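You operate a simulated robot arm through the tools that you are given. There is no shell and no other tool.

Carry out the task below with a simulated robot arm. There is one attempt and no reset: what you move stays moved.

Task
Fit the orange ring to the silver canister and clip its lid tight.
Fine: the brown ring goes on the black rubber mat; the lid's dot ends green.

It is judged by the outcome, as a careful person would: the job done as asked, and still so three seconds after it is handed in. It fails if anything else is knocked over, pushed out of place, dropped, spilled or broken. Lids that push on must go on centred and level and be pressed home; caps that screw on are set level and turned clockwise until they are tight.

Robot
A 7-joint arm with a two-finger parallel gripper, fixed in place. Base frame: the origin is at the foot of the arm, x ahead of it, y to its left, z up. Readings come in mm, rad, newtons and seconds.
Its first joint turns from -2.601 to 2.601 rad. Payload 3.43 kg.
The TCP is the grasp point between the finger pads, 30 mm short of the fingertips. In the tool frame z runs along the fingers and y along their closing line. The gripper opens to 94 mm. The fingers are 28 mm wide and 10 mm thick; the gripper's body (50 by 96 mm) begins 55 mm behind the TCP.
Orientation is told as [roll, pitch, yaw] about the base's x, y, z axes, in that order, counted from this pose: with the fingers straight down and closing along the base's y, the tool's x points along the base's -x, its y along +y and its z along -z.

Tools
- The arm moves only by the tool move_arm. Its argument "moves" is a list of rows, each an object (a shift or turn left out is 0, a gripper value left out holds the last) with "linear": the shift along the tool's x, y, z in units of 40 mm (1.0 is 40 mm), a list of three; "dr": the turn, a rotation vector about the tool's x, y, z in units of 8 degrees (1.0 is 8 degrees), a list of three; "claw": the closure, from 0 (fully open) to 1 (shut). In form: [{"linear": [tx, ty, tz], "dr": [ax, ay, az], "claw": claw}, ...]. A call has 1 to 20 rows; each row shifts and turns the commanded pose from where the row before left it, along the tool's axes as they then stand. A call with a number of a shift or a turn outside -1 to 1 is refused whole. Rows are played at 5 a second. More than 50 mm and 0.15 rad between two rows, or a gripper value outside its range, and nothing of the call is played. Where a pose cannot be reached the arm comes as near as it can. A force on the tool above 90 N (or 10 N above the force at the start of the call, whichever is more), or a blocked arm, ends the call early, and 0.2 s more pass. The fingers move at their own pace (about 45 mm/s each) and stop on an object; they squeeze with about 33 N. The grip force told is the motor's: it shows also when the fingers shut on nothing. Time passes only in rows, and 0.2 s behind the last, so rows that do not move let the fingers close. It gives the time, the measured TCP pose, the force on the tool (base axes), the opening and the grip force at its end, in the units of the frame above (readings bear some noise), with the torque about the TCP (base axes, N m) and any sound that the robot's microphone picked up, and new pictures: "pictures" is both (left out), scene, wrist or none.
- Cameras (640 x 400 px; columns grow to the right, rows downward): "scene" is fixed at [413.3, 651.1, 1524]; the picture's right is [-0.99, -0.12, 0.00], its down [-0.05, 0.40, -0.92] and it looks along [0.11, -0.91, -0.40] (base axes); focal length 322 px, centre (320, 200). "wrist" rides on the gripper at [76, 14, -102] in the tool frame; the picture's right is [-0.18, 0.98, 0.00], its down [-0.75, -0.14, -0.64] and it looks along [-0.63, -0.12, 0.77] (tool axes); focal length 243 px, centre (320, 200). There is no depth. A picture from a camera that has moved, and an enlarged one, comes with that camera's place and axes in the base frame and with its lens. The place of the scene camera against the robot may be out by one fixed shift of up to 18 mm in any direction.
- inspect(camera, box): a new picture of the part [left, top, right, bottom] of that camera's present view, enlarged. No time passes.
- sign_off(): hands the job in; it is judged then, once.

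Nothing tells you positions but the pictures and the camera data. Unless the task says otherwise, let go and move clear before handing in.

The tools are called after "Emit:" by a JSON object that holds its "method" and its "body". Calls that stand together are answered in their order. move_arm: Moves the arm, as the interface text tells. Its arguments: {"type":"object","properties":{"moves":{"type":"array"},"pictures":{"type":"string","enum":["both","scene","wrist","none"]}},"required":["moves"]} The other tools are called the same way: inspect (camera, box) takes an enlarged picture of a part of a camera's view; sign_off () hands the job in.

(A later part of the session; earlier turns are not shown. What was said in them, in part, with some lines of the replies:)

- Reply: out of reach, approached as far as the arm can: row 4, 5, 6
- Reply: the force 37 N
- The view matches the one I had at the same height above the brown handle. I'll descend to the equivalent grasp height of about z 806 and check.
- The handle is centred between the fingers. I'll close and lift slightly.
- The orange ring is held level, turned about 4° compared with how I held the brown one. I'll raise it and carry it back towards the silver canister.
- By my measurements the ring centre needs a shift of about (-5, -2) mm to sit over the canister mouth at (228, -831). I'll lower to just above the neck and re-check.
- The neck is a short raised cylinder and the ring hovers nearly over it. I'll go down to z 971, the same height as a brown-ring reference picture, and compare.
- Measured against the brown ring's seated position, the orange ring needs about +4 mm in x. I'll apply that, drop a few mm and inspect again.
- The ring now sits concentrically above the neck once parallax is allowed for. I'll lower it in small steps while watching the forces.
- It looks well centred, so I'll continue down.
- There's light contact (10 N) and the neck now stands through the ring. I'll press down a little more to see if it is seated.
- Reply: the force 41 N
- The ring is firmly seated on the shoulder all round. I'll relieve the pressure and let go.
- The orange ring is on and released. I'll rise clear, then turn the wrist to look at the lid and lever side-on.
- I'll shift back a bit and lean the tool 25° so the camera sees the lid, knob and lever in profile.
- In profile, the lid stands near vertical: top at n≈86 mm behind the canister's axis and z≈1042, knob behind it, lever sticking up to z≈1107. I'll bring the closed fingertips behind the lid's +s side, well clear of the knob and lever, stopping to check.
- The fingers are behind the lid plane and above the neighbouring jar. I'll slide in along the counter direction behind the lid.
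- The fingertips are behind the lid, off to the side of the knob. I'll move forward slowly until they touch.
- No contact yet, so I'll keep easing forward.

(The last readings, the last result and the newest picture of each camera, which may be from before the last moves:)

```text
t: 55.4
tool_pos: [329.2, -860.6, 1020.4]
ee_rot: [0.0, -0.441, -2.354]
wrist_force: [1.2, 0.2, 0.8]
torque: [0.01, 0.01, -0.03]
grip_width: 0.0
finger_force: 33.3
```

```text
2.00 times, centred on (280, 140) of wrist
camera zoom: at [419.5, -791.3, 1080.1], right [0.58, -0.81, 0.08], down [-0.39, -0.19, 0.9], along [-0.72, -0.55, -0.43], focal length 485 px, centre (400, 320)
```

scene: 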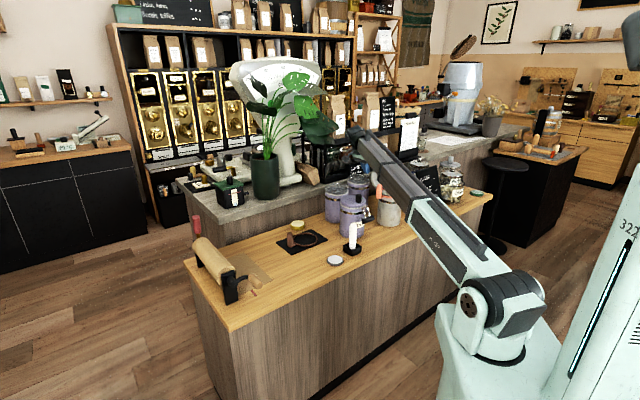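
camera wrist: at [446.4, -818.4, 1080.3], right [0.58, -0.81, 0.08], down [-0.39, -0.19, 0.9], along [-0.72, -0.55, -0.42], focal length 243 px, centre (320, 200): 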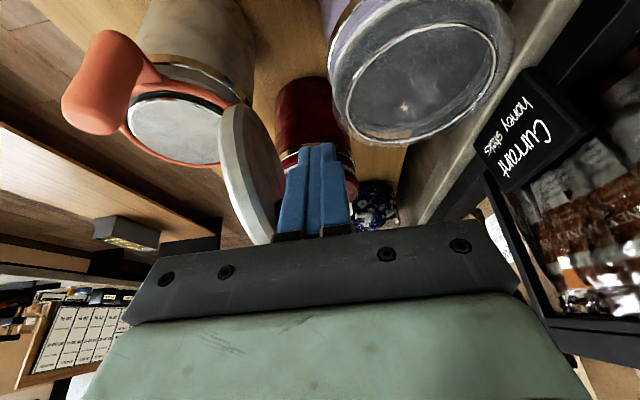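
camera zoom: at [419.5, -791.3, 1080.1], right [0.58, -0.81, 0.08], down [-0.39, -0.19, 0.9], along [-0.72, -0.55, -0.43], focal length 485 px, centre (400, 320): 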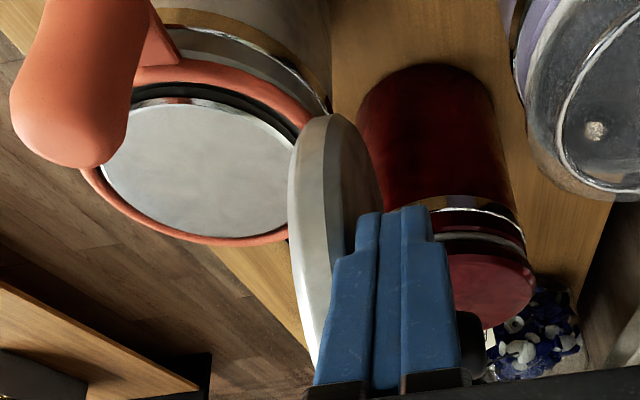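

The lid is starting to follow with very little force. I'll keep pushing forward in small steps.

Emit:
{"method": "move_arm", "body": {"moves": [{"linear": [0, -0.2, 0]}, {"linear": [0, -0.2, 0]}, {"linear": [0, -0.2, 0]}, {"linear": [0, 0, 0]}], "pictures": "none"}}

Emit:
{"method": "inspect", "body": {"camera": "wrist", "box": [160, 40, 400, 240]}}

Emit:
{"method": "inspect", "body": {"camera": "scene", "box": [340, 130, 440, 230]}}

```text
t: 56.4
tool_pos: [312.1, -843.7, 1020.6]
ee_rot: [0.0, -0.439, -2.356]
wrist_force: [0.9, 0.7, 0.7]
torque: [0.0, -0.06, 0.05]
grip_width: 0.1
finger_force: 32.7
```

```text
2.00 times, centred on (280, 140) of wrist
camera zoom: at [402.2, -774.6, 1080.1], right [0.58, -0.81, 0.08], down [-0.39, -0.19, 0.9], along [-0.72, -0.55, -0.43], focal length 485 px, centre (400, 320)
```

zoom: 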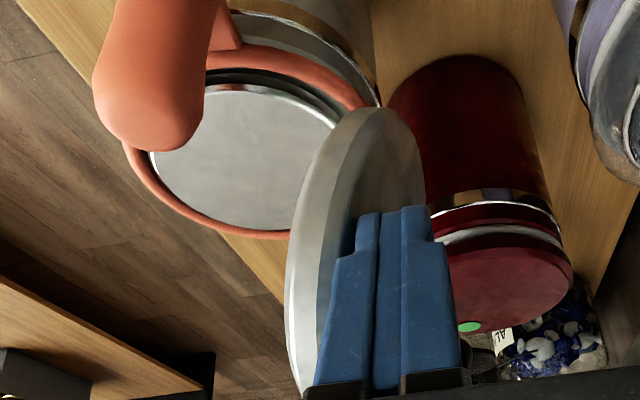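

```text
4.00 times, centred on (390, 180) of scene
camera zoom: at [413.3, 651.1, 1524.0], right [-0.99, -0.12, 0.0], down [-0.05, 0.4, -0.92], along [0.11, -0.91, -0.4], focal length 1290 px, centre (40, 280)
```

zoom: 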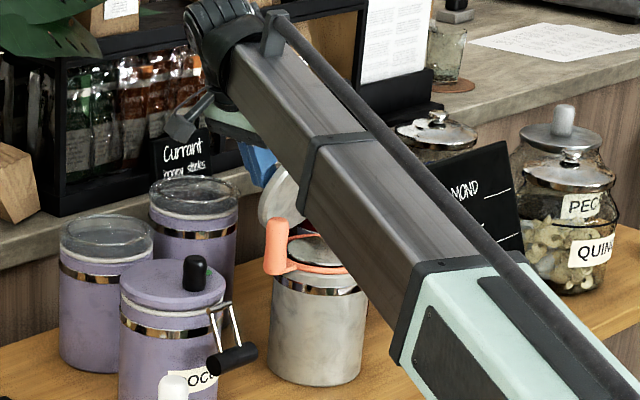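

The lid swings smoothly and stays against the fingers. I'll keep following its arc forward and slightly down.

Emit:
{"method": "move_arm", "body": {"moves": [{"linear": [0.02, -0.2, 0.04]}, {"linear": [0.02, -0.2, 0.05]}, {"linear": [0.03, -0.2, 0.06]}, {"linear": [0.03, -0.2, 0.06]}, {"linear": [0, 0, 0]}], "pictures": "none"}}

Emit:
{"method": "inspect", "body": {"camera": "wrist", "box": [160, 40, 400, 240]}}

Emit:
{"method": "inspect", "body": {"camera": "scene", "box": [340, 130, 440, 230]}}

```text
t: 57.6
tool_pos: [289.7, -819.8, 1011.2]
ee_rot: [-0.001, -0.439, -2.357]
wrist_force: [0.1, 0.2, -1.0]
torque: [0.02, -0.02, -0.02]
grip_width: 0.0
finger_force: 32.9
```

```text
2.00 times, centred on (280, 140) of wrist
camera zoom: at [379.5, -751.8, 1070.7], right [0.58, -0.81, 0.08], down [-0.39, -0.19, 0.9], along [-0.72, -0.55, -0.43], focal length 485 px, centre (400, 320)
```

zoom: 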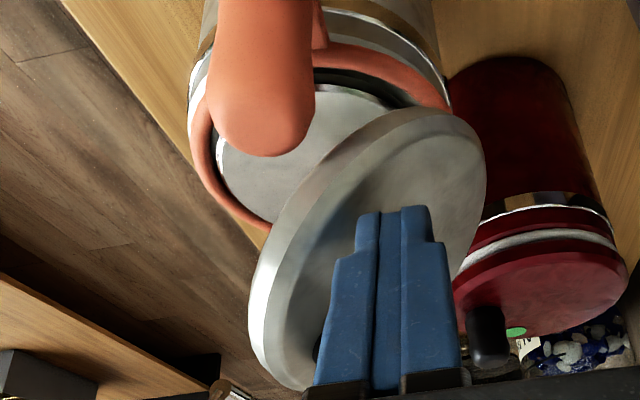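

```text
4.00 times, centred on (390, 180) of scene
camera zoom: at [413.3, 651.1, 1524.0], right [-0.99, -0.12, 0.0], down [-0.05, 0.4, -0.92], along [0.11, -0.91, -0.4], focal length 1290 px, centre (40, 280)
```

zoom: 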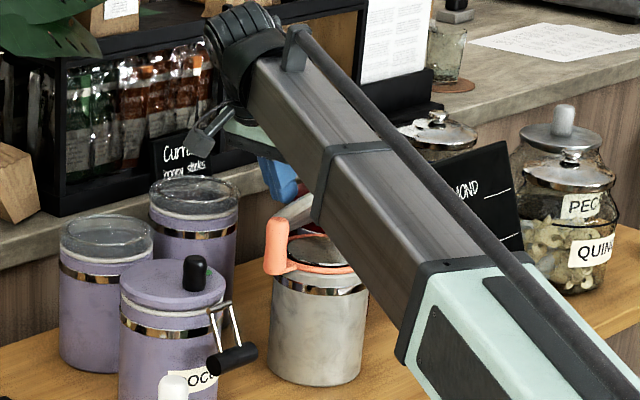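

The lid is now at roughly 55° and still moves gently. I'll continue down the arc.

Emit:
{"method": "move_arm", "body": {"moves": [{"linear": [0.04, -0.17, 0.09]}, {"linear": [0.045, -0.17, 0.1]}, {"linear": [0.05, -0.17, 0.11]}, {"linear": [0.055, -0.15, 0.12]}, {"linear": [0, 0, 0]}], "pictures": "none"}}

Emit:
{"method": "inspect", "body": {"camera": "wrist", "box": [160, 40, 400, 240]}}

Emit:
{"method": "inspect", "body": {"camera": "scene", "box": [350, 150, 410, 210]}}

```text
t: 58.8
tool_pos: [270.2, -803.1, 993.3]
ee_rot: [0.001, -0.439, -2.356]
wrist_force: [-0.1, 0.3, 0.0]
torque: [0.0, 0.03, -0.01]
grip_width: 0.0
finger_force: 32.8
```

```text
2.00 times, centred on (280, 140) of wrist
camera zoom: at [361.0, -733.9, 1052.5], right [0.58, -0.81, 0.08], down [-0.39, -0.19, 0.9], along [-0.72, -0.55, -0.42], focal length 485 px, centre (400, 320)
```

zoom: 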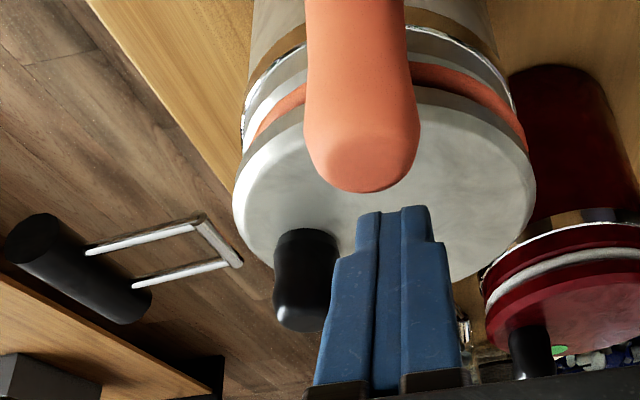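

```text
6.67 times, centred on (380, 180) of scene
camera zoom: at [413.3, 651.1, 1524.0], right [-0.99, -0.12, 0.0], down [-0.05, 0.4, -0.92], along [0.11, -0.91, -0.4], focal length 2150 px, centre (-80, 333)
```

zoom: 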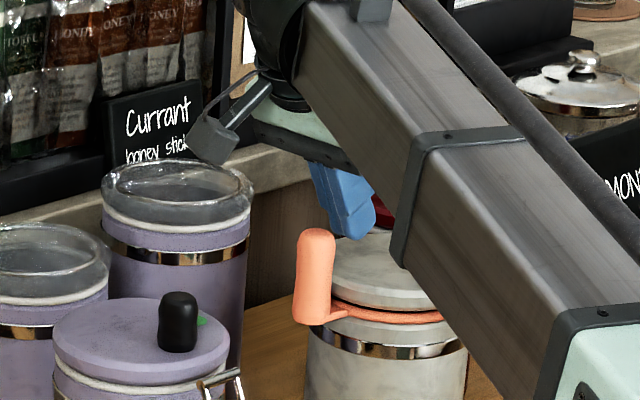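

The lid has closed onto the neck, over the orange ring, and the lever points out to the front. I'll back off upwards and straighten the tool to look from above.

Emit:
{"method": "move_arm", "body": {"moves": [{"linear": [-0.2, 0, -0.45]}, {"linear": [-0.35, 0, -0.75]}, {"linear": [-0.35, 0, -0.75]}, {"linear": [-0.2, 0, -0.45]}, {"dr": [0, 0.8, 0]}, {"dr": [0, 0.8, 0]}, {"dr": [0, 0.8, 0]}, {"dr": [0, 0.75, 0]}, {"linear": [0, 0, 0]}]}}

Emit:
{"method": "inspect", "body": {"camera": "wrist", "box": [140, 0, 460, 240]}}

Emit:
{"method": "inspect", "body": {"camera": "scene", "box": [340, 160, 420, 220]}}

```text
t: 60.8
tool_pos: [272.2, -800.7, 1098.9]
ee_rot: [-0.001, 0.002, -2.357]
wrist_force: [0.0, 0.4, -1.4]
torque: [0.02, 0.0, -0.02]
grip_width: 0.0
finger_force: 32.4
camera wrist: at [336.0, -758.6, 1200.4], right [0.57, -0.82, 0.0], down [-0.63, -0.43, 0.64], along [-0.53, -0.36, -0.77], focal length 243 px, centre (320, 200)
```

scene: 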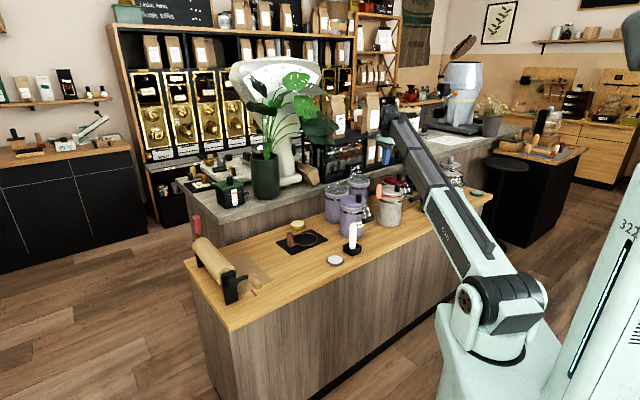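
wrist: 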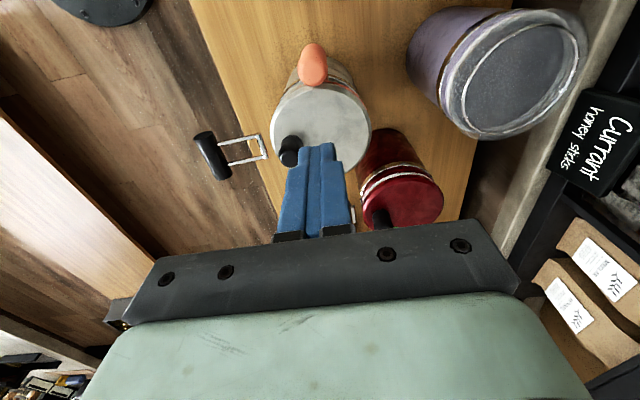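

```text
1.67 times, centred on (300, 120) of wrist
camera zoom: at [336.0, -758.6, 1200.4], right [0.57, -0.82, 0.0], down [-0.63, -0.43, 0.64], along [-0.53, -0.36, -0.77], focal length 404 px, centre (353, 333)
```

zoom: 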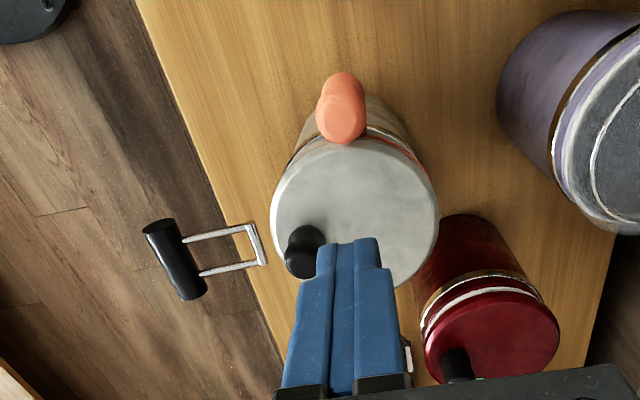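

```text
6.67 times, centred on (380, 190) of scene
camera zoom: at [413.3, 651.1, 1524.0], right [-0.99, -0.12, 0.0], down [-0.05, 0.4, -0.92], along [0.11, -0.91, -0.4], focal length 2150 px, centre (-80, 267)
```

zoom: 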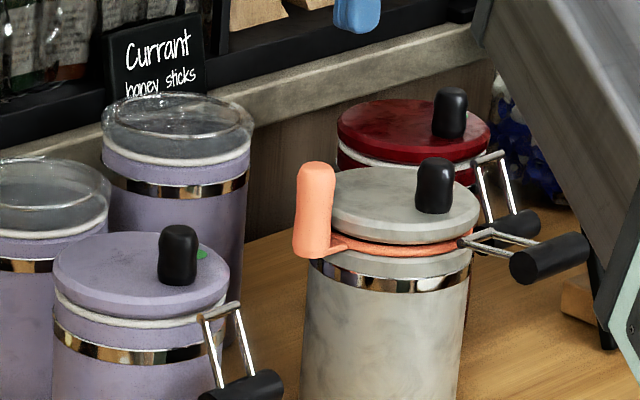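

The lid is down over the orange ring, the lever sticks out level to the front, and the knob is on the front half. I'll press the lid's centre down firmly first, starting with a move above the centre.

Emit:
{"method": "move_arm", "body": {"moves": [{"linear": [-0.66, 0, 0]}, {"linear": [-0.66, 0.1, 0]}, {"linear": [0, 0, 0.9]}, {"linear": [0, 0, 0.9]}, {"linear": [0, 0, 0.6]}, {"linear": [0, 0, 0]}], "pictures": "wrist"}}

Emit:
{"method": "inspect", "body": {"camera": "scene", "box": [360, 160, 420, 210]}}

Emit:
{"method": "inspect", "body": {"camera": "wrist", "box": [160, 40, 460, 240]}}

```text
t: 62.2
tool_pos: [236.3, -842.6, 1001.8]
ee_rot: [0.0, 0.0, -2.357]
wrist_force: [-0.3, 0.0, 0.0]
torque: [-0.01, -0.02, 0.02]
grip_width: 0.0
finger_force: 33.0
camera wrist: at [301.5, -798.7, 1104.4], right [0.57, -0.82, 0.0], down [-0.63, -0.43, 0.64], along [-0.53, -0.36, -0.77], focal length 243 px, centre (320, 200)
```

wrist: 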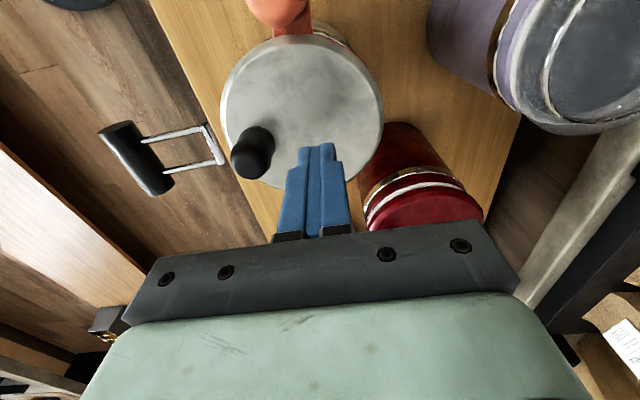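

```text
8.00 times, centred on (390, 185) of scene
camera zoom: at [413.3, 651.1, 1524.0], right [-0.99, -0.12, 0.0], down [-0.05, 0.4, -0.92], along [0.11, -0.91, -0.4], focal length 2580 px, centre (-240, 320)
```

zoom: 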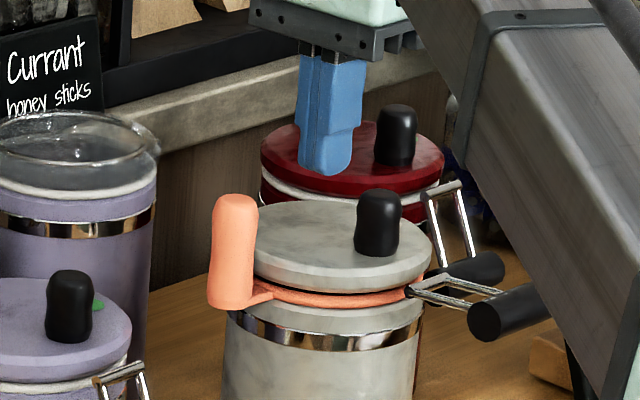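

```text
2.00 times, centred on (310, 140) of wrist
camera zoom: at [301.5, -798.7, 1104.4], right [0.57, -0.82, 0.0], down [-0.63, -0.43, 0.64], along [-0.53, -0.36, -0.77], focal length 485 px, centre (340, 320)
```

zoom: 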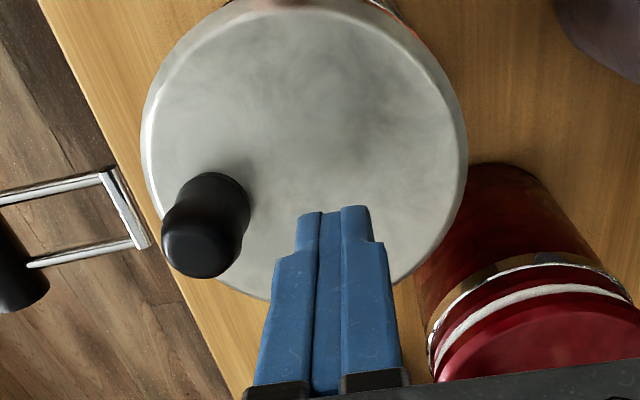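

I'm above the lid's centre-rear, clear of the knob. I'll lower until contact and press.

Emit:
{"method": "move_arm", "body": {"moves": [{"linear": [0, 0, 0.3]}, {"linear": [0, 0, 0.3]}, {"linear": [0, 0, 0.1]}, {"linear": [0, 0, 0]}], "pictures": "none"}}

Emit:
{"method": "inspect", "body": {"camera": "scene", "box": [360, 160, 420, 210]}}

```text
t: 63.2
tool_pos: [236.7, -842.6, 974.9]
ee_rot: [0.0, 0.0, -2.356]
wrist_force: [-0.1, 0.8, 0.2]
torque: [0.0, -0.01, 0.03]
grip_width: 0.2
finger_force: 32.5
```

```text
8.00 times, centred on (390, 185) of scene
camera zoom: at [413.3, 651.1, 1524.0], right [-0.99, -0.12, 0.0], down [-0.05, 0.4, -0.92], along [0.11, -0.91, -0.4], focal length 2580 px, centre (-240, 320)
```

zoom: 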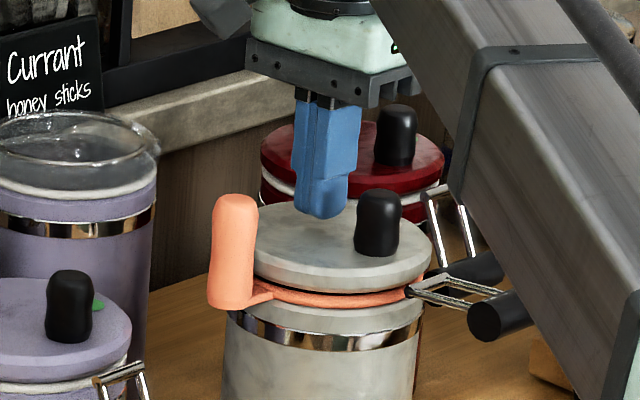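

Emit:
{"method": "move_arm", "body": {"moves": [{"linear": [0, 0, 0.1]}, {"linear": [0, 0, 0.1]}, {"linear": [0, 0, 0.05]}, {"linear": [0, 0, 0]}], "pictures": "none"}}

Emit:
{"method": "inspect", "body": {"camera": "scene", "box": [360, 160, 420, 210]}}

```text
t: 64.2
tool_pos: [237.0, -840.9, 965.9]
ee_rot: [0.003, -0.001, -2.357]
wrist_force: [0.8, -1.6, 33.8]
torque: [0.12, -0.19, -0.07]
grip_width: 0.0
finger_force: 32.7
```

```text
8.00 times, centred on (390, 185) of scene
camera zoom: at [413.3, 651.1, 1524.0], right [-0.99, -0.12, 0.0], down [-0.05, 0.4, -0.92], along [0.11, -0.91, -0.4], focal length 2580 px, centre (-240, 320)
```

zoom: 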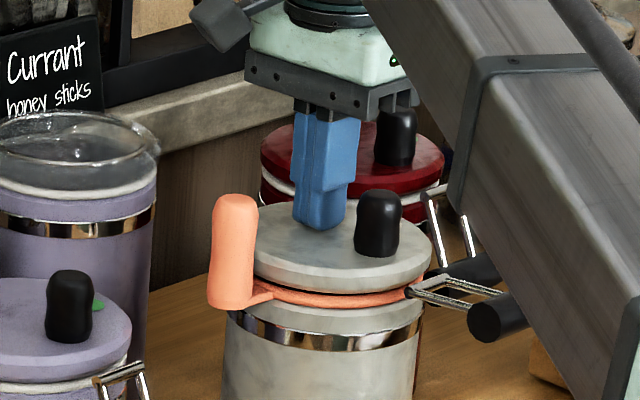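

I have contact at 34 N. I'll press a bit harder to see if the lid settles.

Emit:
{"method": "move_arm", "body": {"moves": [{"linear": [0, 0, 0.04]}, {"linear": [0, 0, 0]}, {"linear": [0, 0, 0]}], "pictures": "wrist"}}

Emit:
{"method": "inspect", "body": {"camera": "scene", "box": [360, 160, 420, 210]}}

```text
t: 65.0
tool_pos: [236.6, -841.0, 968.1]
ee_rot: [0.007, -0.004, -2.357]
wrist_force: [2.1, -9.4, 69.6]
torque: [0.05, -0.47, -0.07]
grip_width: 0.0
finger_force: 32.9
camera wrist: at [301.4, -797.9, 1068.5], right [0.57, -0.82, 0.01], down [-0.63, -0.43, 0.64], along [-0.53, -0.37, -0.77], focal length 243 px, centre (320, 200)
```

wrist: 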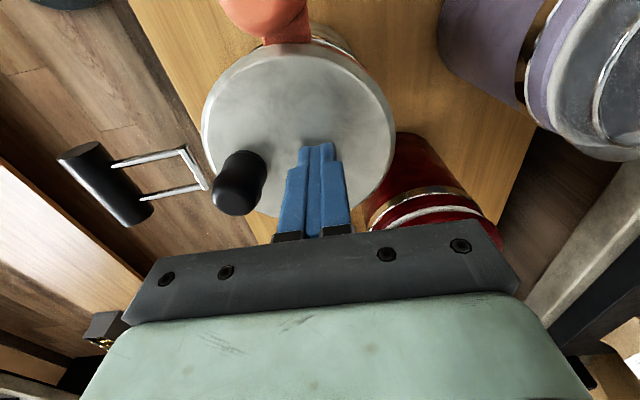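

```text
8.00 times, centred on (390, 185) of scene
camera zoom: at [413.3, 651.1, 1524.0], right [-0.99, -0.12, 0.0], down [-0.05, 0.4, -0.92], along [0.11, -0.91, -0.4], focal length 2580 px, centre (-240, 320)
```

zoom: 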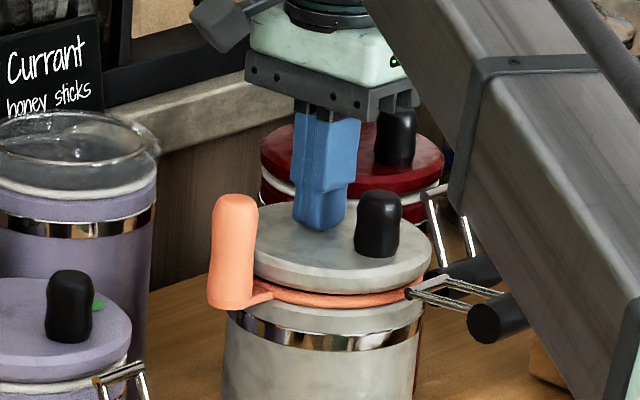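

Seventy newtons moves nothing further, so the lid is fully seated and the clip can take over. I'll lift off and go above the lever handle, near (136, -734, 936).

Emit:
{"method": "move_arm", "body": {"moves": [{"linear": [0, 0, -0.2]}, {"linear": [0, 0, -0.8]}, {"linear": [0, 0, -0.9]}, {"linear": [0.06, -0.88, 0]}, {"linear": [0.06, -0.88, 0]}, {"linear": [0, -0.88, 0]}, {"linear": [0, -0.86, 0]}, {"linear": [0, 0, 0]}]}}

Emit:
{"method": "inspect", "body": {"camera": "wrist", "box": [240, 20, 480, 220]}}

Emit:
{"method": "inspect", "body": {"camera": "scene", "box": [360, 160, 440, 220]}}

```text
t: 66.8
tool_pos: [138.9, -737.9, 1039.4]
ee_rot: [-0.001, -0.001, -2.357]
wrist_force: [-1.3, 0.8, 0.1]
torque: [-0.03, 0.03, -0.01]
grip_width: 0.1
finger_force: 33.2
camera wrist: at [204.3, -695.7, 1141.7], right [0.57, -0.82, 0.0], down [-0.63, -0.43, 0.64], along [-0.53, -0.36, -0.77], focal length 243 px, centre (320, 200)
```

scene: 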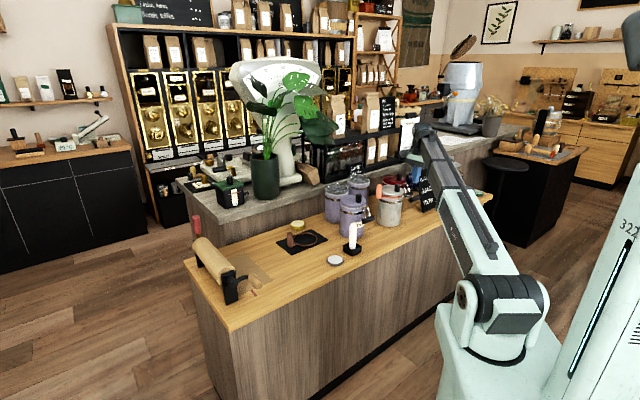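
wrist: 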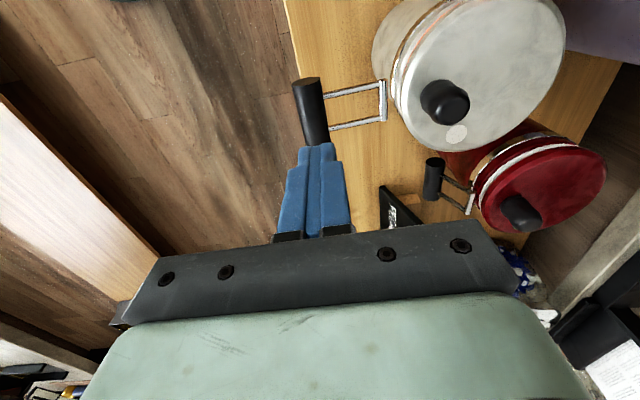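

```text
2.00 times, centred on (360, 120) of wrist
camera zoom: at [204.3, -695.7, 1141.7], right [0.57, -0.82, 0.0], down [-0.63, -0.43, 0.64], along [-0.53, -0.36, -0.77], focal length 485 px, centre (240, 360)
```

zoom: 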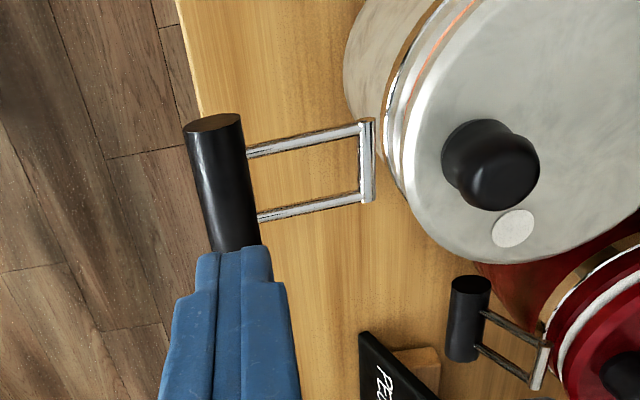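

```text
6.67 times, centred on (400, 190) of scene
camera zoom: at [413.3, 651.1, 1524.0], right [-0.99, -0.12, 0.0], down [-0.05, 0.4, -0.92], along [0.11, -0.91, -0.4], focal length 2150 px, centre (-213, 267)
```

zoom: 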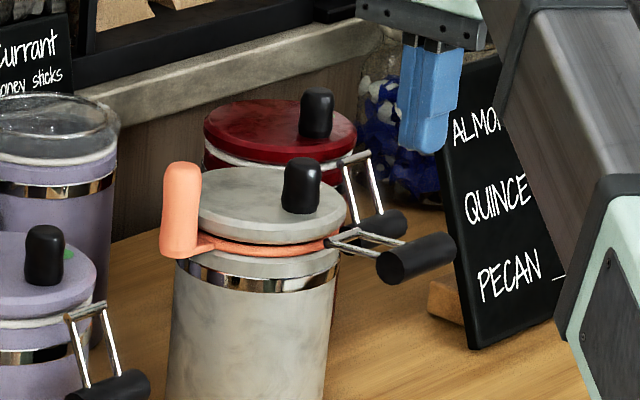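

The silver lid's dot is currently white; it should turn green when clipped. The lever handle is centred around n=-132, s=4. I'll lower the closed fingertips onto it.

Emit:
{"method": "move_arm", "body": {"moves": [{"linear": [0.03, -0.05, 0.5]}, {"linear": [0, 0, 0.5]}, {"linear": [0, 0, 0.3]}, {"linear": [0, 0, 0]}], "pictures": "none"}}

Emit:
{"method": "inspect", "body": {"camera": "wrist", "box": [240, 20, 480, 220]}}

Emit:
{"method": "inspect", "body": {"camera": "scene", "box": [370, 160, 450, 220]}}

```text
t: 67.8
tool_pos: [140.6, -737.3, 987.2]
ee_rot: [0.001, 0.001, -2.356]
wrist_force: [-0.6, -0.8, -0.3]
torque: [-0.01, 0.01, 0.02]
grip_width: 0.0
finger_force: 33.0
```

```text
2.00 times, centred on (360, 120) of wrist
camera zoom: at [204.6, -694.7, 1089.1], right [0.57, -0.82, 0.0], down [-0.63, -0.43, 0.64], along [-0.53, -0.36, -0.77], focal length 485 px, centre (240, 360)
```

zoom: 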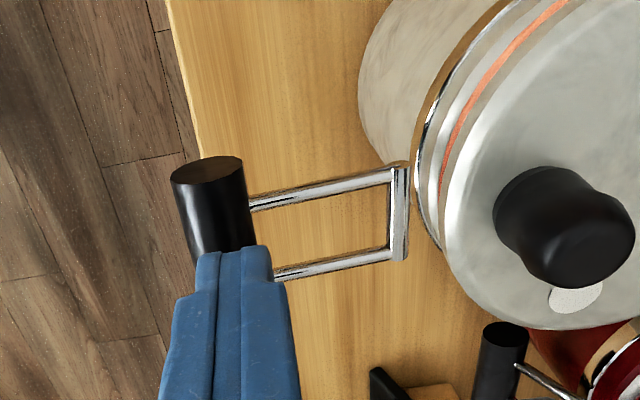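

```text
6.67 times, centred on (410, 190) of scene
camera zoom: at [413.3, 651.1, 1524.0], right [-0.99, -0.12, 0.0], down [-0.05, 0.4, -0.92], along [0.11, -0.91, -0.4], focal length 2150 px, centre (-280, 267)
```

zoom: 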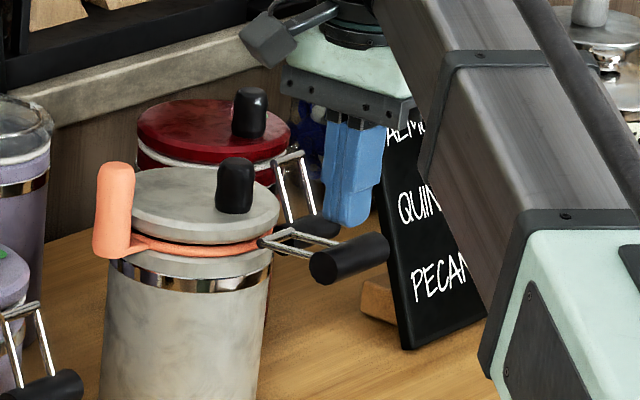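

The fingertips hover just over the handle. I'll nudge outward 3 mm, then press down in small steps, monitoring the force and whether the canister stays put.

Emit:
{"method": "move_arm", "body": {"moves": [{"linear": [0.02, -0.07, 0.15]}, {"linear": [0, 0, 0.15]}, {"linear": [0, 0, 0.1]}, {"linear": [0, 0, 0]}], "pictures": "none"}}

Emit:
{"method": "inspect", "body": {"camera": "wrist", "box": [240, 20, 480, 220]}}

Emit:
{"method": "inspect", "body": {"camera": "scene", "box": [370, 160, 450, 220]}}

```text
t: 68.8
tool_pos: [138.8, -734.3, 971.6]
ee_rot: [0.0, 0.001, -2.357]
wrist_force: [0.1, 0.9, 0.2]
torque: [-0.01, -0.02, -0.01]
grip_width: 0.2
finger_force: 33.6
```

```text
2.00 times, centred on (360, 120) of wrist
camera zoom: at [203.2, -691.4, 1072.8], right [0.57, -0.82, 0.0], down [-0.63, -0.43, 0.64], along [-0.53, -0.36, -0.77], focal length 485 px, centre (240, 360)
```

zoom: 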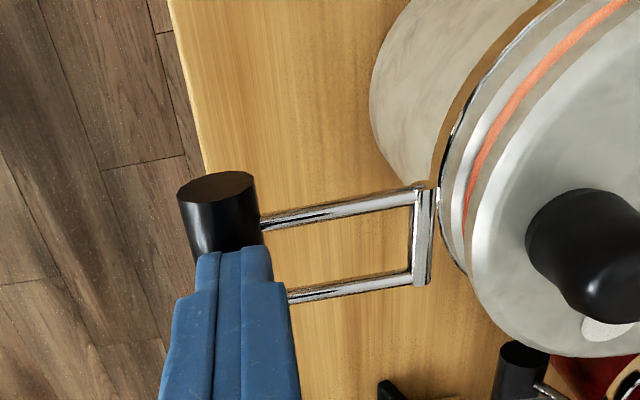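

```text
6.67 times, centred on (410, 190) of scene
camera zoom: at [413.3, 651.1, 1524.0], right [-0.99, -0.12, 0.0], down [-0.05, 0.4, -0.92], along [0.11, -0.91, -0.4], focal length 2150 px, centre (-280, 267)
```

zoom: 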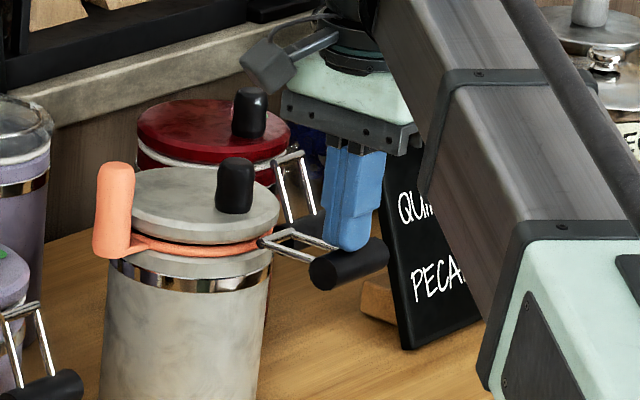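

The tips touch the handle and it yields with almost no force. I'll follow its arc downwards and slightly inward.

Emit:
{"method": "move_arm", "body": {"moves": [{"linear": [0, 0.0, 0.12]}, {"linear": [0, 0.02, 0.12]}, {"linear": [0, 0.03, 0.12]}, {"linear": [0, 0.04, 0.12]}, {"linear": [0, 0, 0]}], "pictures": "none"}}

Emit:
{"method": "inspect", "body": {"camera": "wrist", "box": [240, 20, 480, 220]}}

Emit:
{"method": "inspect", "body": {"camera": "scene", "box": [370, 160, 450, 220]}}

```text
t: 70.0
tool_pos: [141.4, -736.7, 951.5]
ee_rot: [0.0, -0.001, -2.356]
wrist_force: [0.3, 1.0, -0.1]
torque: [-0.03, 0.01, 0.0]
grip_width: 0.1
finger_force: 33.0
```

```text
2.00 times, centred on (360, 120) of wrist
camera zoom: at [206.0, -694.4, 1053.7], right [0.57, -0.82, 0.0], down [-0.63, -0.43, 0.64], along [-0.53, -0.36, -0.77], focal length 485 px, centre (240, 360)
```

zoom: 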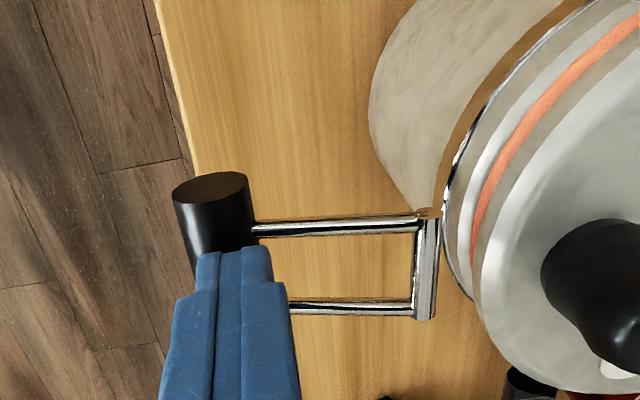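

```text
6.67 times, centred on (410, 190) of scene
camera zoom: at [413.3, 651.1, 1524.0], right [-0.99, -0.12, 0.0], down [-0.05, 0.4, -0.92], along [0.11, -0.91, -0.4], focal length 2150 px, centre (-280, 267)
```

zoom: 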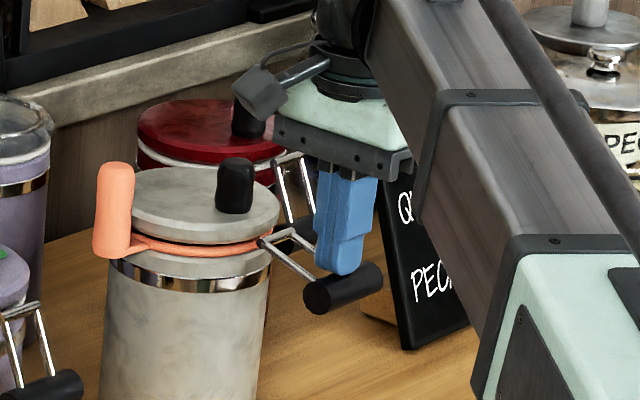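

The lever is following smoothly and the canister hasn't moved, so I'll continue.

Emit:
{"method": "move_arm", "body": {"moves": [{"linear": [0, 0.05, 0.11]}, {"linear": [0, 0.06, 0.11]}, {"linear": [0, 0.07, 0.1]}, {"linear": [0, 0, 0]}], "pictures": "none"}}

Emit:
{"method": "inspect", "body": {"camera": "wrist", "box": [240, 20, 480, 220]}}

Emit:
{"method": "inspect", "body": {"camera": "scene", "box": [370, 160, 450, 220]}}

```text
t: 71.0
tool_pos: [146.2, -743.7, 939.1]
ee_rot: [0.0, -0.001, -2.356]
wrist_force: [-0.3, 1.1, 0.7]
torque: [0.02, 0.03, -0.02]
grip_width: 0.2
finger_force: 32.6
```

```text
2.00 times, centred on (360, 120) of wrist
camera zoom: at [211.2, -699.5, 1041.2], right [0.57, -0.82, 0.0], down [-0.63, -0.43, 0.64], along [-0.53, -0.36, -0.77], focal length 485 px, centre (240, 360)
```

zoom: 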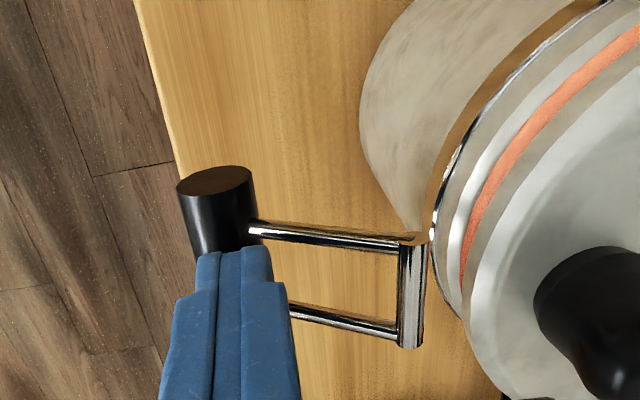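

```text
6.67 times, centred on (410, 190) of scene
camera zoom: at [413.3, 651.1, 1524.0], right [-0.99, -0.12, 0.0], down [-0.05, 0.4, -0.92], along [0.11, -0.91, -0.4], focal length 2150 px, centre (-280, 267)
```

zoom: 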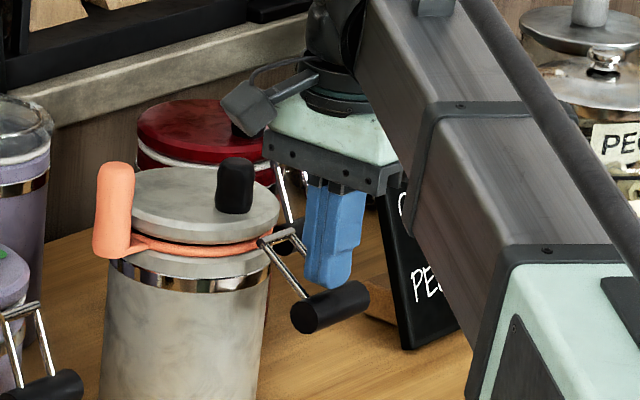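

The lever is at about 40° and free so far. I'll press on towards the latched position.

Emit:
{"method": "move_arm", "body": {"moves": [{"linear": [0, 0.07, 0.09]}, {"linear": [0, 0.08, 0.08]}, {"linear": [0, 0.08, 0.08]}, {"linear": [0, 0, 0]}], "pictures": "none"}}

Emit:
{"method": "inspect", "body": {"camera": "wrist", "box": [240, 20, 480, 220]}}

Emit:
{"method": "inspect", "body": {"camera": "scene", "box": [370, 160, 450, 220]}}

```text
t: 72.0
tool_pos: [152.5, -749.7, 928.1]
ee_rot: [0.0, 0.0, -2.357]
wrist_force: [-1.1, 0.1, 0.3]
torque: [0.08, 0.0, -0.03]
grip_width: 0.0
finger_force: 32.9
```

```text
2.00 times, centred on (360, 120) of wrist
camera zoom: at [217.8, -706.2, 1030.9], right [0.57, -0.82, 0.0], down [-0.63, -0.43, 0.64], along [-0.53, -0.36, -0.77], focal length 485 px, centre (240, 360)
```

zoom: 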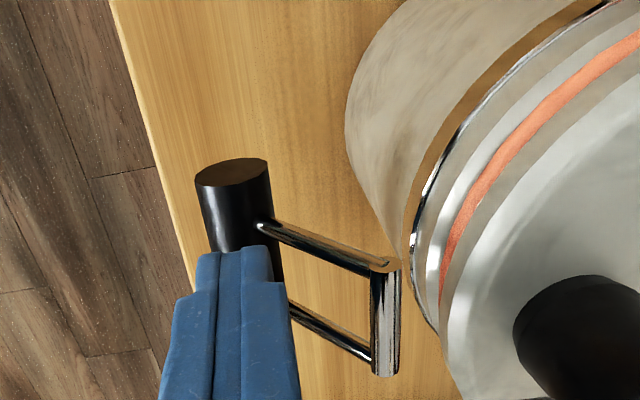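

```text
6.67 times, centred on (410, 190) of scene
camera zoom: at [413.3, 651.1, 1524.0], right [-0.99, -0.12, 0.0], down [-0.05, 0.4, -0.92], along [0.11, -0.91, -0.4], focal length 2150 px, centre (-280, 267)
```

zoom: 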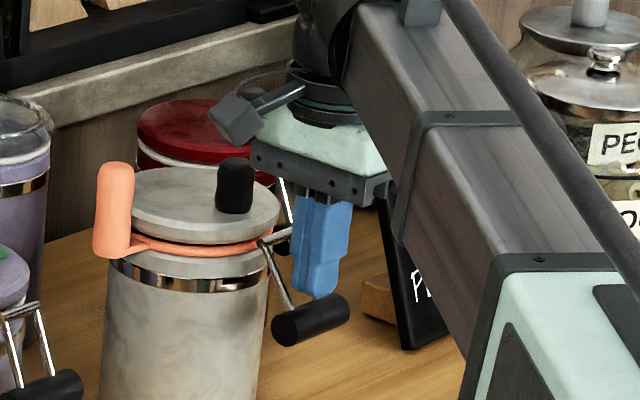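

The lever is nearing the purple jar's latched angle. A few more small steps to go.

Emit:
{"method": "move_arm", "body": {"moves": [{"linear": [0, 0.08, 0.07]}, {"linear": [0, 0.08, 0.07]}, {"linear": [0, 0, 0]}], "pictures": "none"}}

Emit:
{"method": "inspect", "body": {"camera": "wrist", "box": [240, 20, 480, 220]}}

Emit:
{"method": "inspect", "body": {"camera": "scene", "box": [340, 160, 420, 220]}}

```text
t: 72.8
tool_pos: [158.0, -753.0, 923.4]
ee_rot: [0.0, -0.001, -2.356]
wrist_force: [-0.8, 0.5, 1.0]
torque: [-0.03, 0.03, 0.04]
grip_width: 0.4
finger_force: 33.1
```

```text
2.00 times, centred on (360, 120) of wrist
camera zoom: at [222.2, -710.5, 1025.2], right [0.57, -0.82, 0.0], down [-0.63, -0.43, 0.64], along [-0.53, -0.36, -0.77], focal length 485 px, centre (240, 360)
```

zoom: 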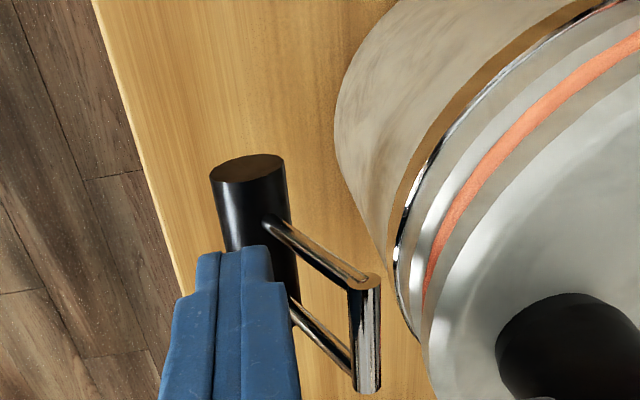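

```text
6.67 times, centred on (380, 190) of scene
camera zoom: at [413.3, 651.1, 1524.0], right [-0.99, -0.12, 0.0], down [-0.05, 0.4, -0.92], along [0.11, -0.91, -0.4], focal length 2150 px, centre (-80, 267)
```

zoom: 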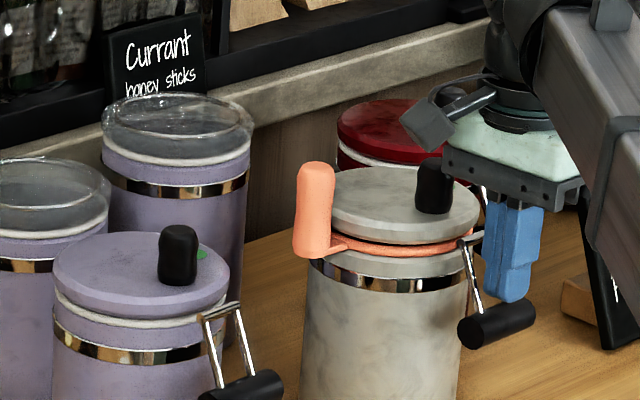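

The lever is at about 60° and the latch seems to need slightly more, so I'll press further while watching the force.

Emit:
{"method": "move_arm", "body": {"moves": [{"linear": [0, 0.08, 0.06]}, {"linear": [0, 0.08, 0.06]}, {"linear": [0, 0, 0]}], "pictures": "none"}}

Emit:
{"method": "inspect", "body": {"camera": "wrist", "box": [240, 20, 480, 220]}}

Emit:
{"method": "inspect", "body": {"camera": "scene", "box": [340, 160, 420, 220]}}

```text
t: 73.6
tool_pos: [159.0, -753.3, 918.6]
ee_rot: [-0.003, -0.001, -2.359]
wrist_force: [-22.8, 19.5, 18.8]
torque: [0.41, 0.64, -0.16]
grip_width: 0.0
finger_force: 32.9
```

```text
2.00 times, centred on (360, 120) of wrist
camera zoom: at [224.9, -712.7, 1021.2], right [0.56, -0.83, 0.0], down [-0.63, -0.43, 0.64], along [-0.53, -0.36, -0.77], focal length 485 px, centre (240, 360)
```

zoom: 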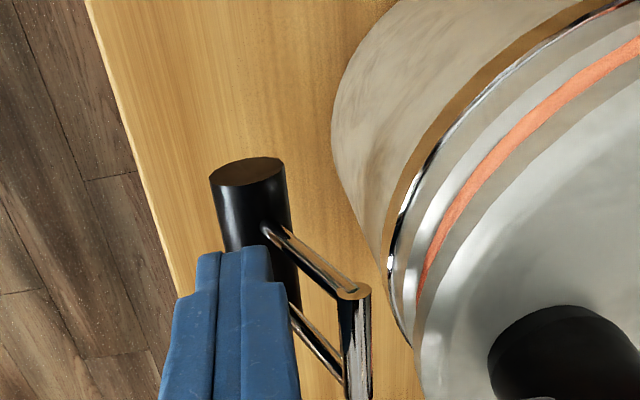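

```text
6.67 times, centred on (380, 190) of scene
camera zoom: at [413.3, 651.1, 1524.0], right [-0.99, -0.12, 0.0], down [-0.05, 0.4, -0.92], along [0.11, -0.91, -0.4], focal length 2150 px, centre (-80, 267)
```

zoom: 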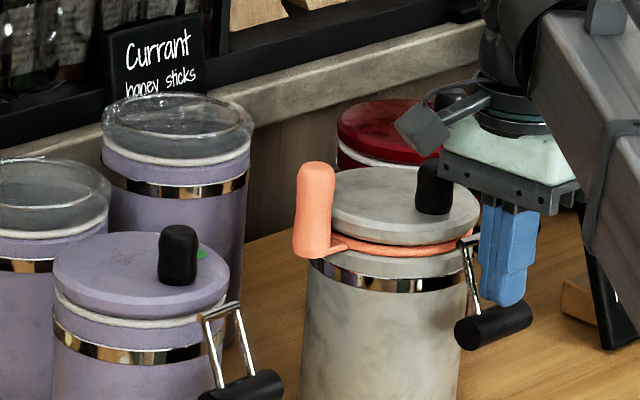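

The latch resistance shows now: about 30 N inward and 19 N down. The canister is steady, so I'll push a little further.

Emit:
{"method": "move_arm", "body": {"moves": [{"linear": [0, 0.05, 0.03]}, {"linear": [0, 0, 0]}], "pictures": "none"}}

Emit:
{"method": "inspect", "body": {"camera": "scene", "box": [340, 160, 420, 220]}}

```text
t: 74.2
tool_pos: [158.8, -756.2, 918.1]
ee_rot: [-0.011, -0.001, -2.358]
wrist_force: [-32.6, 28.1, 20.7]
torque: [0.69, 0.88, -0.13]
grip_width: 0.0
finger_force: 32.8
```

```text
6.67 times, centred on (380, 190) of scene
camera zoom: at [413.3, 651.1, 1524.0], right [-0.99, -0.12, 0.0], down [-0.05, 0.4, -0.92], along [0.11, -0.91, -0.4], focal length 2150 px, centre (-80, 267)
```

zoom: 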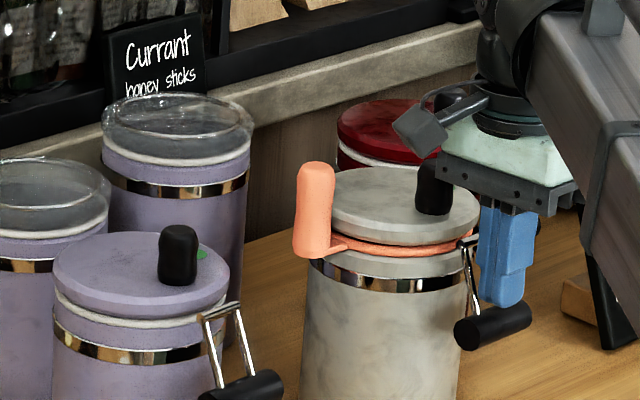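

Let me check the dot and the lever from the wrist camera before pushing any further.

Emit:
{"method": "inspect", "body": {"camera": "wrist", "box": [240, 20, 640, 270]}}

Emit:
{"method": "inspect", "body": {"camera": "scene", "box": [386, 175, 416, 205]}}

```text
1.60 times, centred on (440, 145) of wrist
camera zoom: at [226.0, -713.5, 1019.9], right [0.56, -0.83, -0.01], down [-0.63, -0.44, 0.64], along [-0.54, -0.36, -0.77], focal length 388 px, centre (128, 288)
```

zoom: 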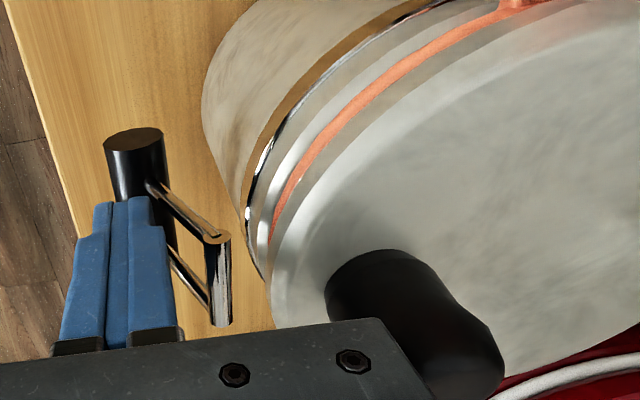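

```text
13.33 times, centred on (401, 190) of scene
camera zoom: at [413.3, 651.1, 1524.0], right [-0.99, -0.12, 0.0], down [-0.05, 0.4, -0.92], along [0.11, -0.91, -0.4], focal length 4300 px, centre (-760, 333)
```

zoom: 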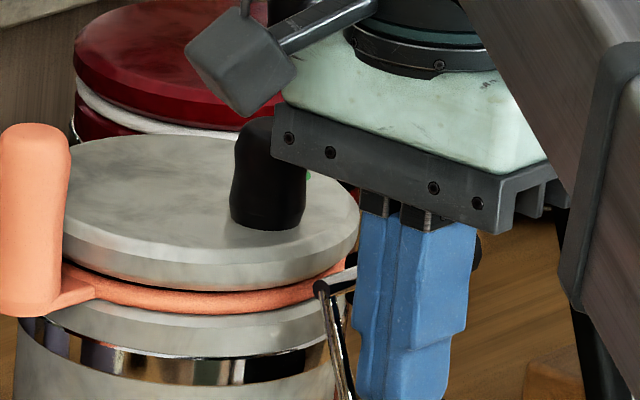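

There's a sliver of green beside the silver lid's knob, and the gripper body looks very close to the knob, which would explain the sideways force. I'll back off outward and up, then check the dot.

Emit:
{"method": "move_arm", "body": {"moves": [{"linear": [0, -0.12, 0]}, {"linear": [0, -0.15, -0.1]}, {"linear": [0, -0.2, -0.4]}, {"linear": [0, -0.2, -0.8]}, {"linear": [0, 0, -0.9]}, {"linear": [0, 0, -0.9]}, {"linear": [0, 0, 0]}]}}

Emit:
{"method": "inspect", "body": {"camera": "wrist", "box": [240, 0, 560, 200]}}

Emit:
{"method": "inspect", "body": {"camera": "scene", "box": [340, 160, 420, 220]}}

```text
t: 75.8
tool_pos: [143.8, -739.7, 1040.8]
ee_rot: [0.003, 0.0, -2.357]
wrist_force: [0.0, -0.8, 0.5]
torque: [0.02, 0.02, -0.02]
grip_width: 0.0
finger_force: 33.3
camera wrist: at [209.3, -696.8, 1142.9], right [0.57, -0.82, 0.0], down [-0.63, -0.43, 0.64], along [-0.53, -0.36, -0.77], focal length 243 px, centre (320, 200)
```

scene: 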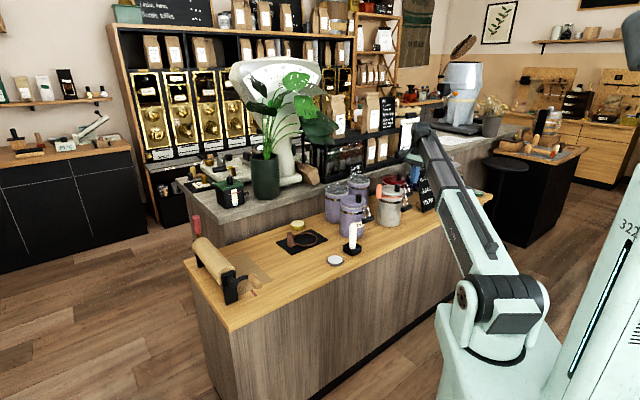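
wrist: 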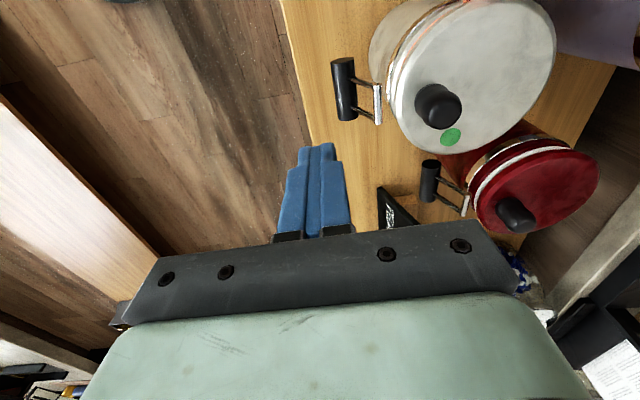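

```text
2.00 times, centred on (400, 100) of wrist
camera zoom: at [209.3, -696.8, 1142.9], right [0.57, -0.82, 0.0], down [-0.63, -0.43, 0.64], along [-0.53, -0.36, -0.77], focal length 485 px, centre (160, 400)
```

zoom: 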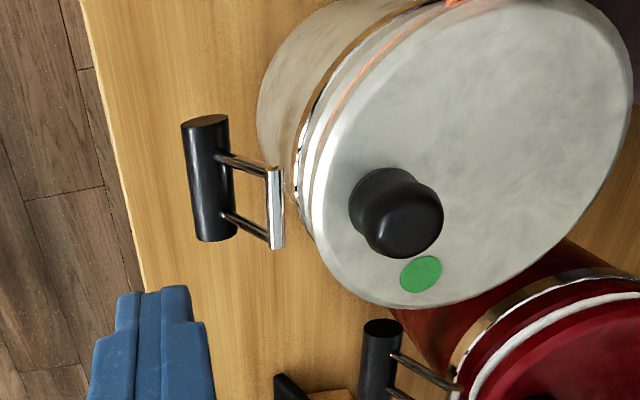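

```text
6.67 times, centred on (380, 190) of scene
camera zoom: at [413.3, 651.1, 1524.0], right [-0.99, -0.12, 0.0], down [-0.05, 0.4, -0.92], along [0.11, -0.91, -0.4], focal length 2150 px, centre (-80, 267)
```

zoom: 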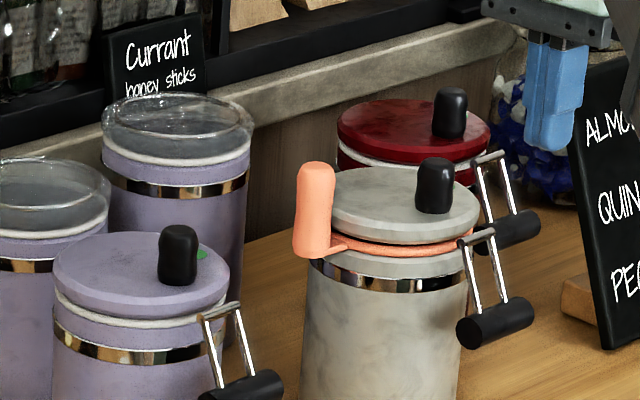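

The dot is green and the lever holds at the same angle as the neighbouring jars. I'll move further clear, wait a moment and check everything once more.

Emit:
{"method": "move_arm", "body": {"moves": [{"linear": [0, -0.5, -0.5]}, {"linear": [0, 0, -0.8]}, {"linear": [0, 0, 0]}, {"linear": [0, 0, 0]}, {"linear": [0, 0, 0]}, {"linear": [0, 0, 0]}, {"linear": [0, 0, 0]}, {"linear": [0, 0, 0]}, {"linear": [0, 0, 0]}, {"linear": [0, 0, 0]}]}}

Emit:
{"method": "inspect", "body": {"camera": "wrist", "box": [280, 0, 600, 200]}}

Emit:
{"method": "inspect", "body": {"camera": "scene", "box": [220, 150, 440, 290]}}

```text
t: 78.0
tool_pos: [130.9, -725.7, 1092.5]
ee_rot: [-0.001, 0.001, -2.355]
wrist_force: [-0.4, 0.2, 0.2]
torque: [-0.02, 0.01, 0.0]
grip_width: 0.0
finger_force: 32.7
camera wrist: at [195.1, -682.7, 1194.8], right [0.57, -0.82, 0.0], down [-0.63, -0.43, 0.64], along [-0.53, -0.36, -0.77], focal length 243 px, centre (320, 200)
```

scene: 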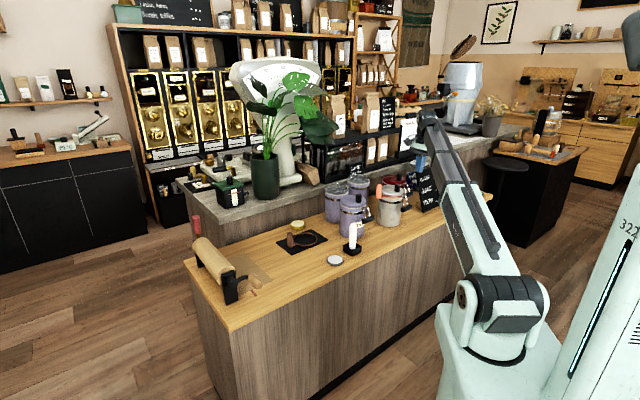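
wrist: 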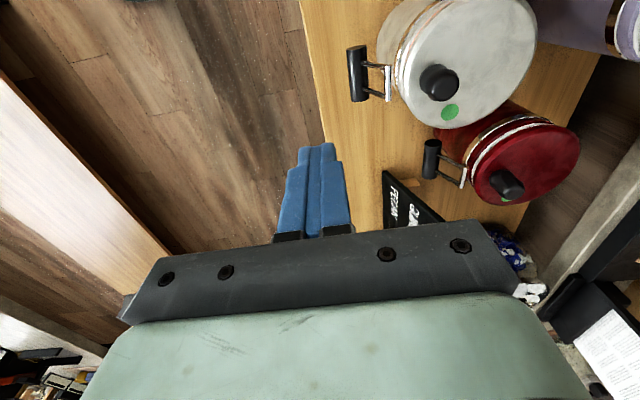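

```text
2.00 times, centred on (440, 100) of wrist
camera zoom: at [195.1, -682.7, 1194.8], right [0.57, -0.82, 0.0], down [-0.63, -0.43, 0.64], along [-0.53, -0.36, -0.77], focal length 485 px, centre (80, 400)
```

zoom: 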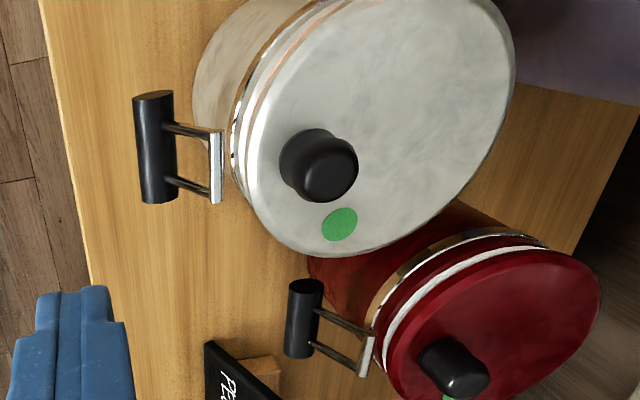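

```text
2.86 times, centred on (330, 220) of scene
camera zoom: at [413.3, 651.1, 1524.0], right [-0.99, -0.12, 0.0], down [-0.05, 0.4, -0.92], along [0.11, -0.91, -0.4], focal length 921 px, centre (291, 143)
```

zoom: 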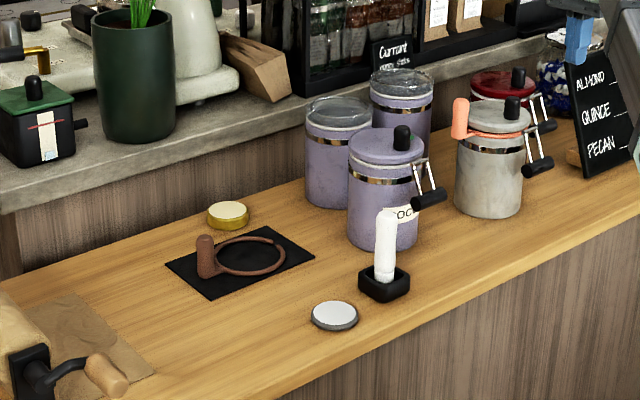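

The orange ring is fitted, the lid is clipped with its dot steadily green, the brown ring lies on the mat, and nothing else has moved. The arm is clear, so I'm handing in.

Emit:
{"method": "sign_off", "body": {}}

```text
The job is handed in.
```

The orange ring is fitted on the silver canister, and the lid is closed and clipped tight. The lid's dot turned green and was still green about two seconds later, when I checked just before handing in.

- **Brown ring:** it lies flat on the black rubber mat, fully inside the mat's edges.
- **Lid:** I pressed it down with about 70 N, and it moved no further. The lever then latched at the same angle as on the red and purple jars.
- **Everything else:** the last pictures show nothing knocked over or moved. While I was pressing the lever, the gripper may have brushed the lid's knob, and I saw no sign of damage.

The arm had let go and was clear of the canister before I handed in.
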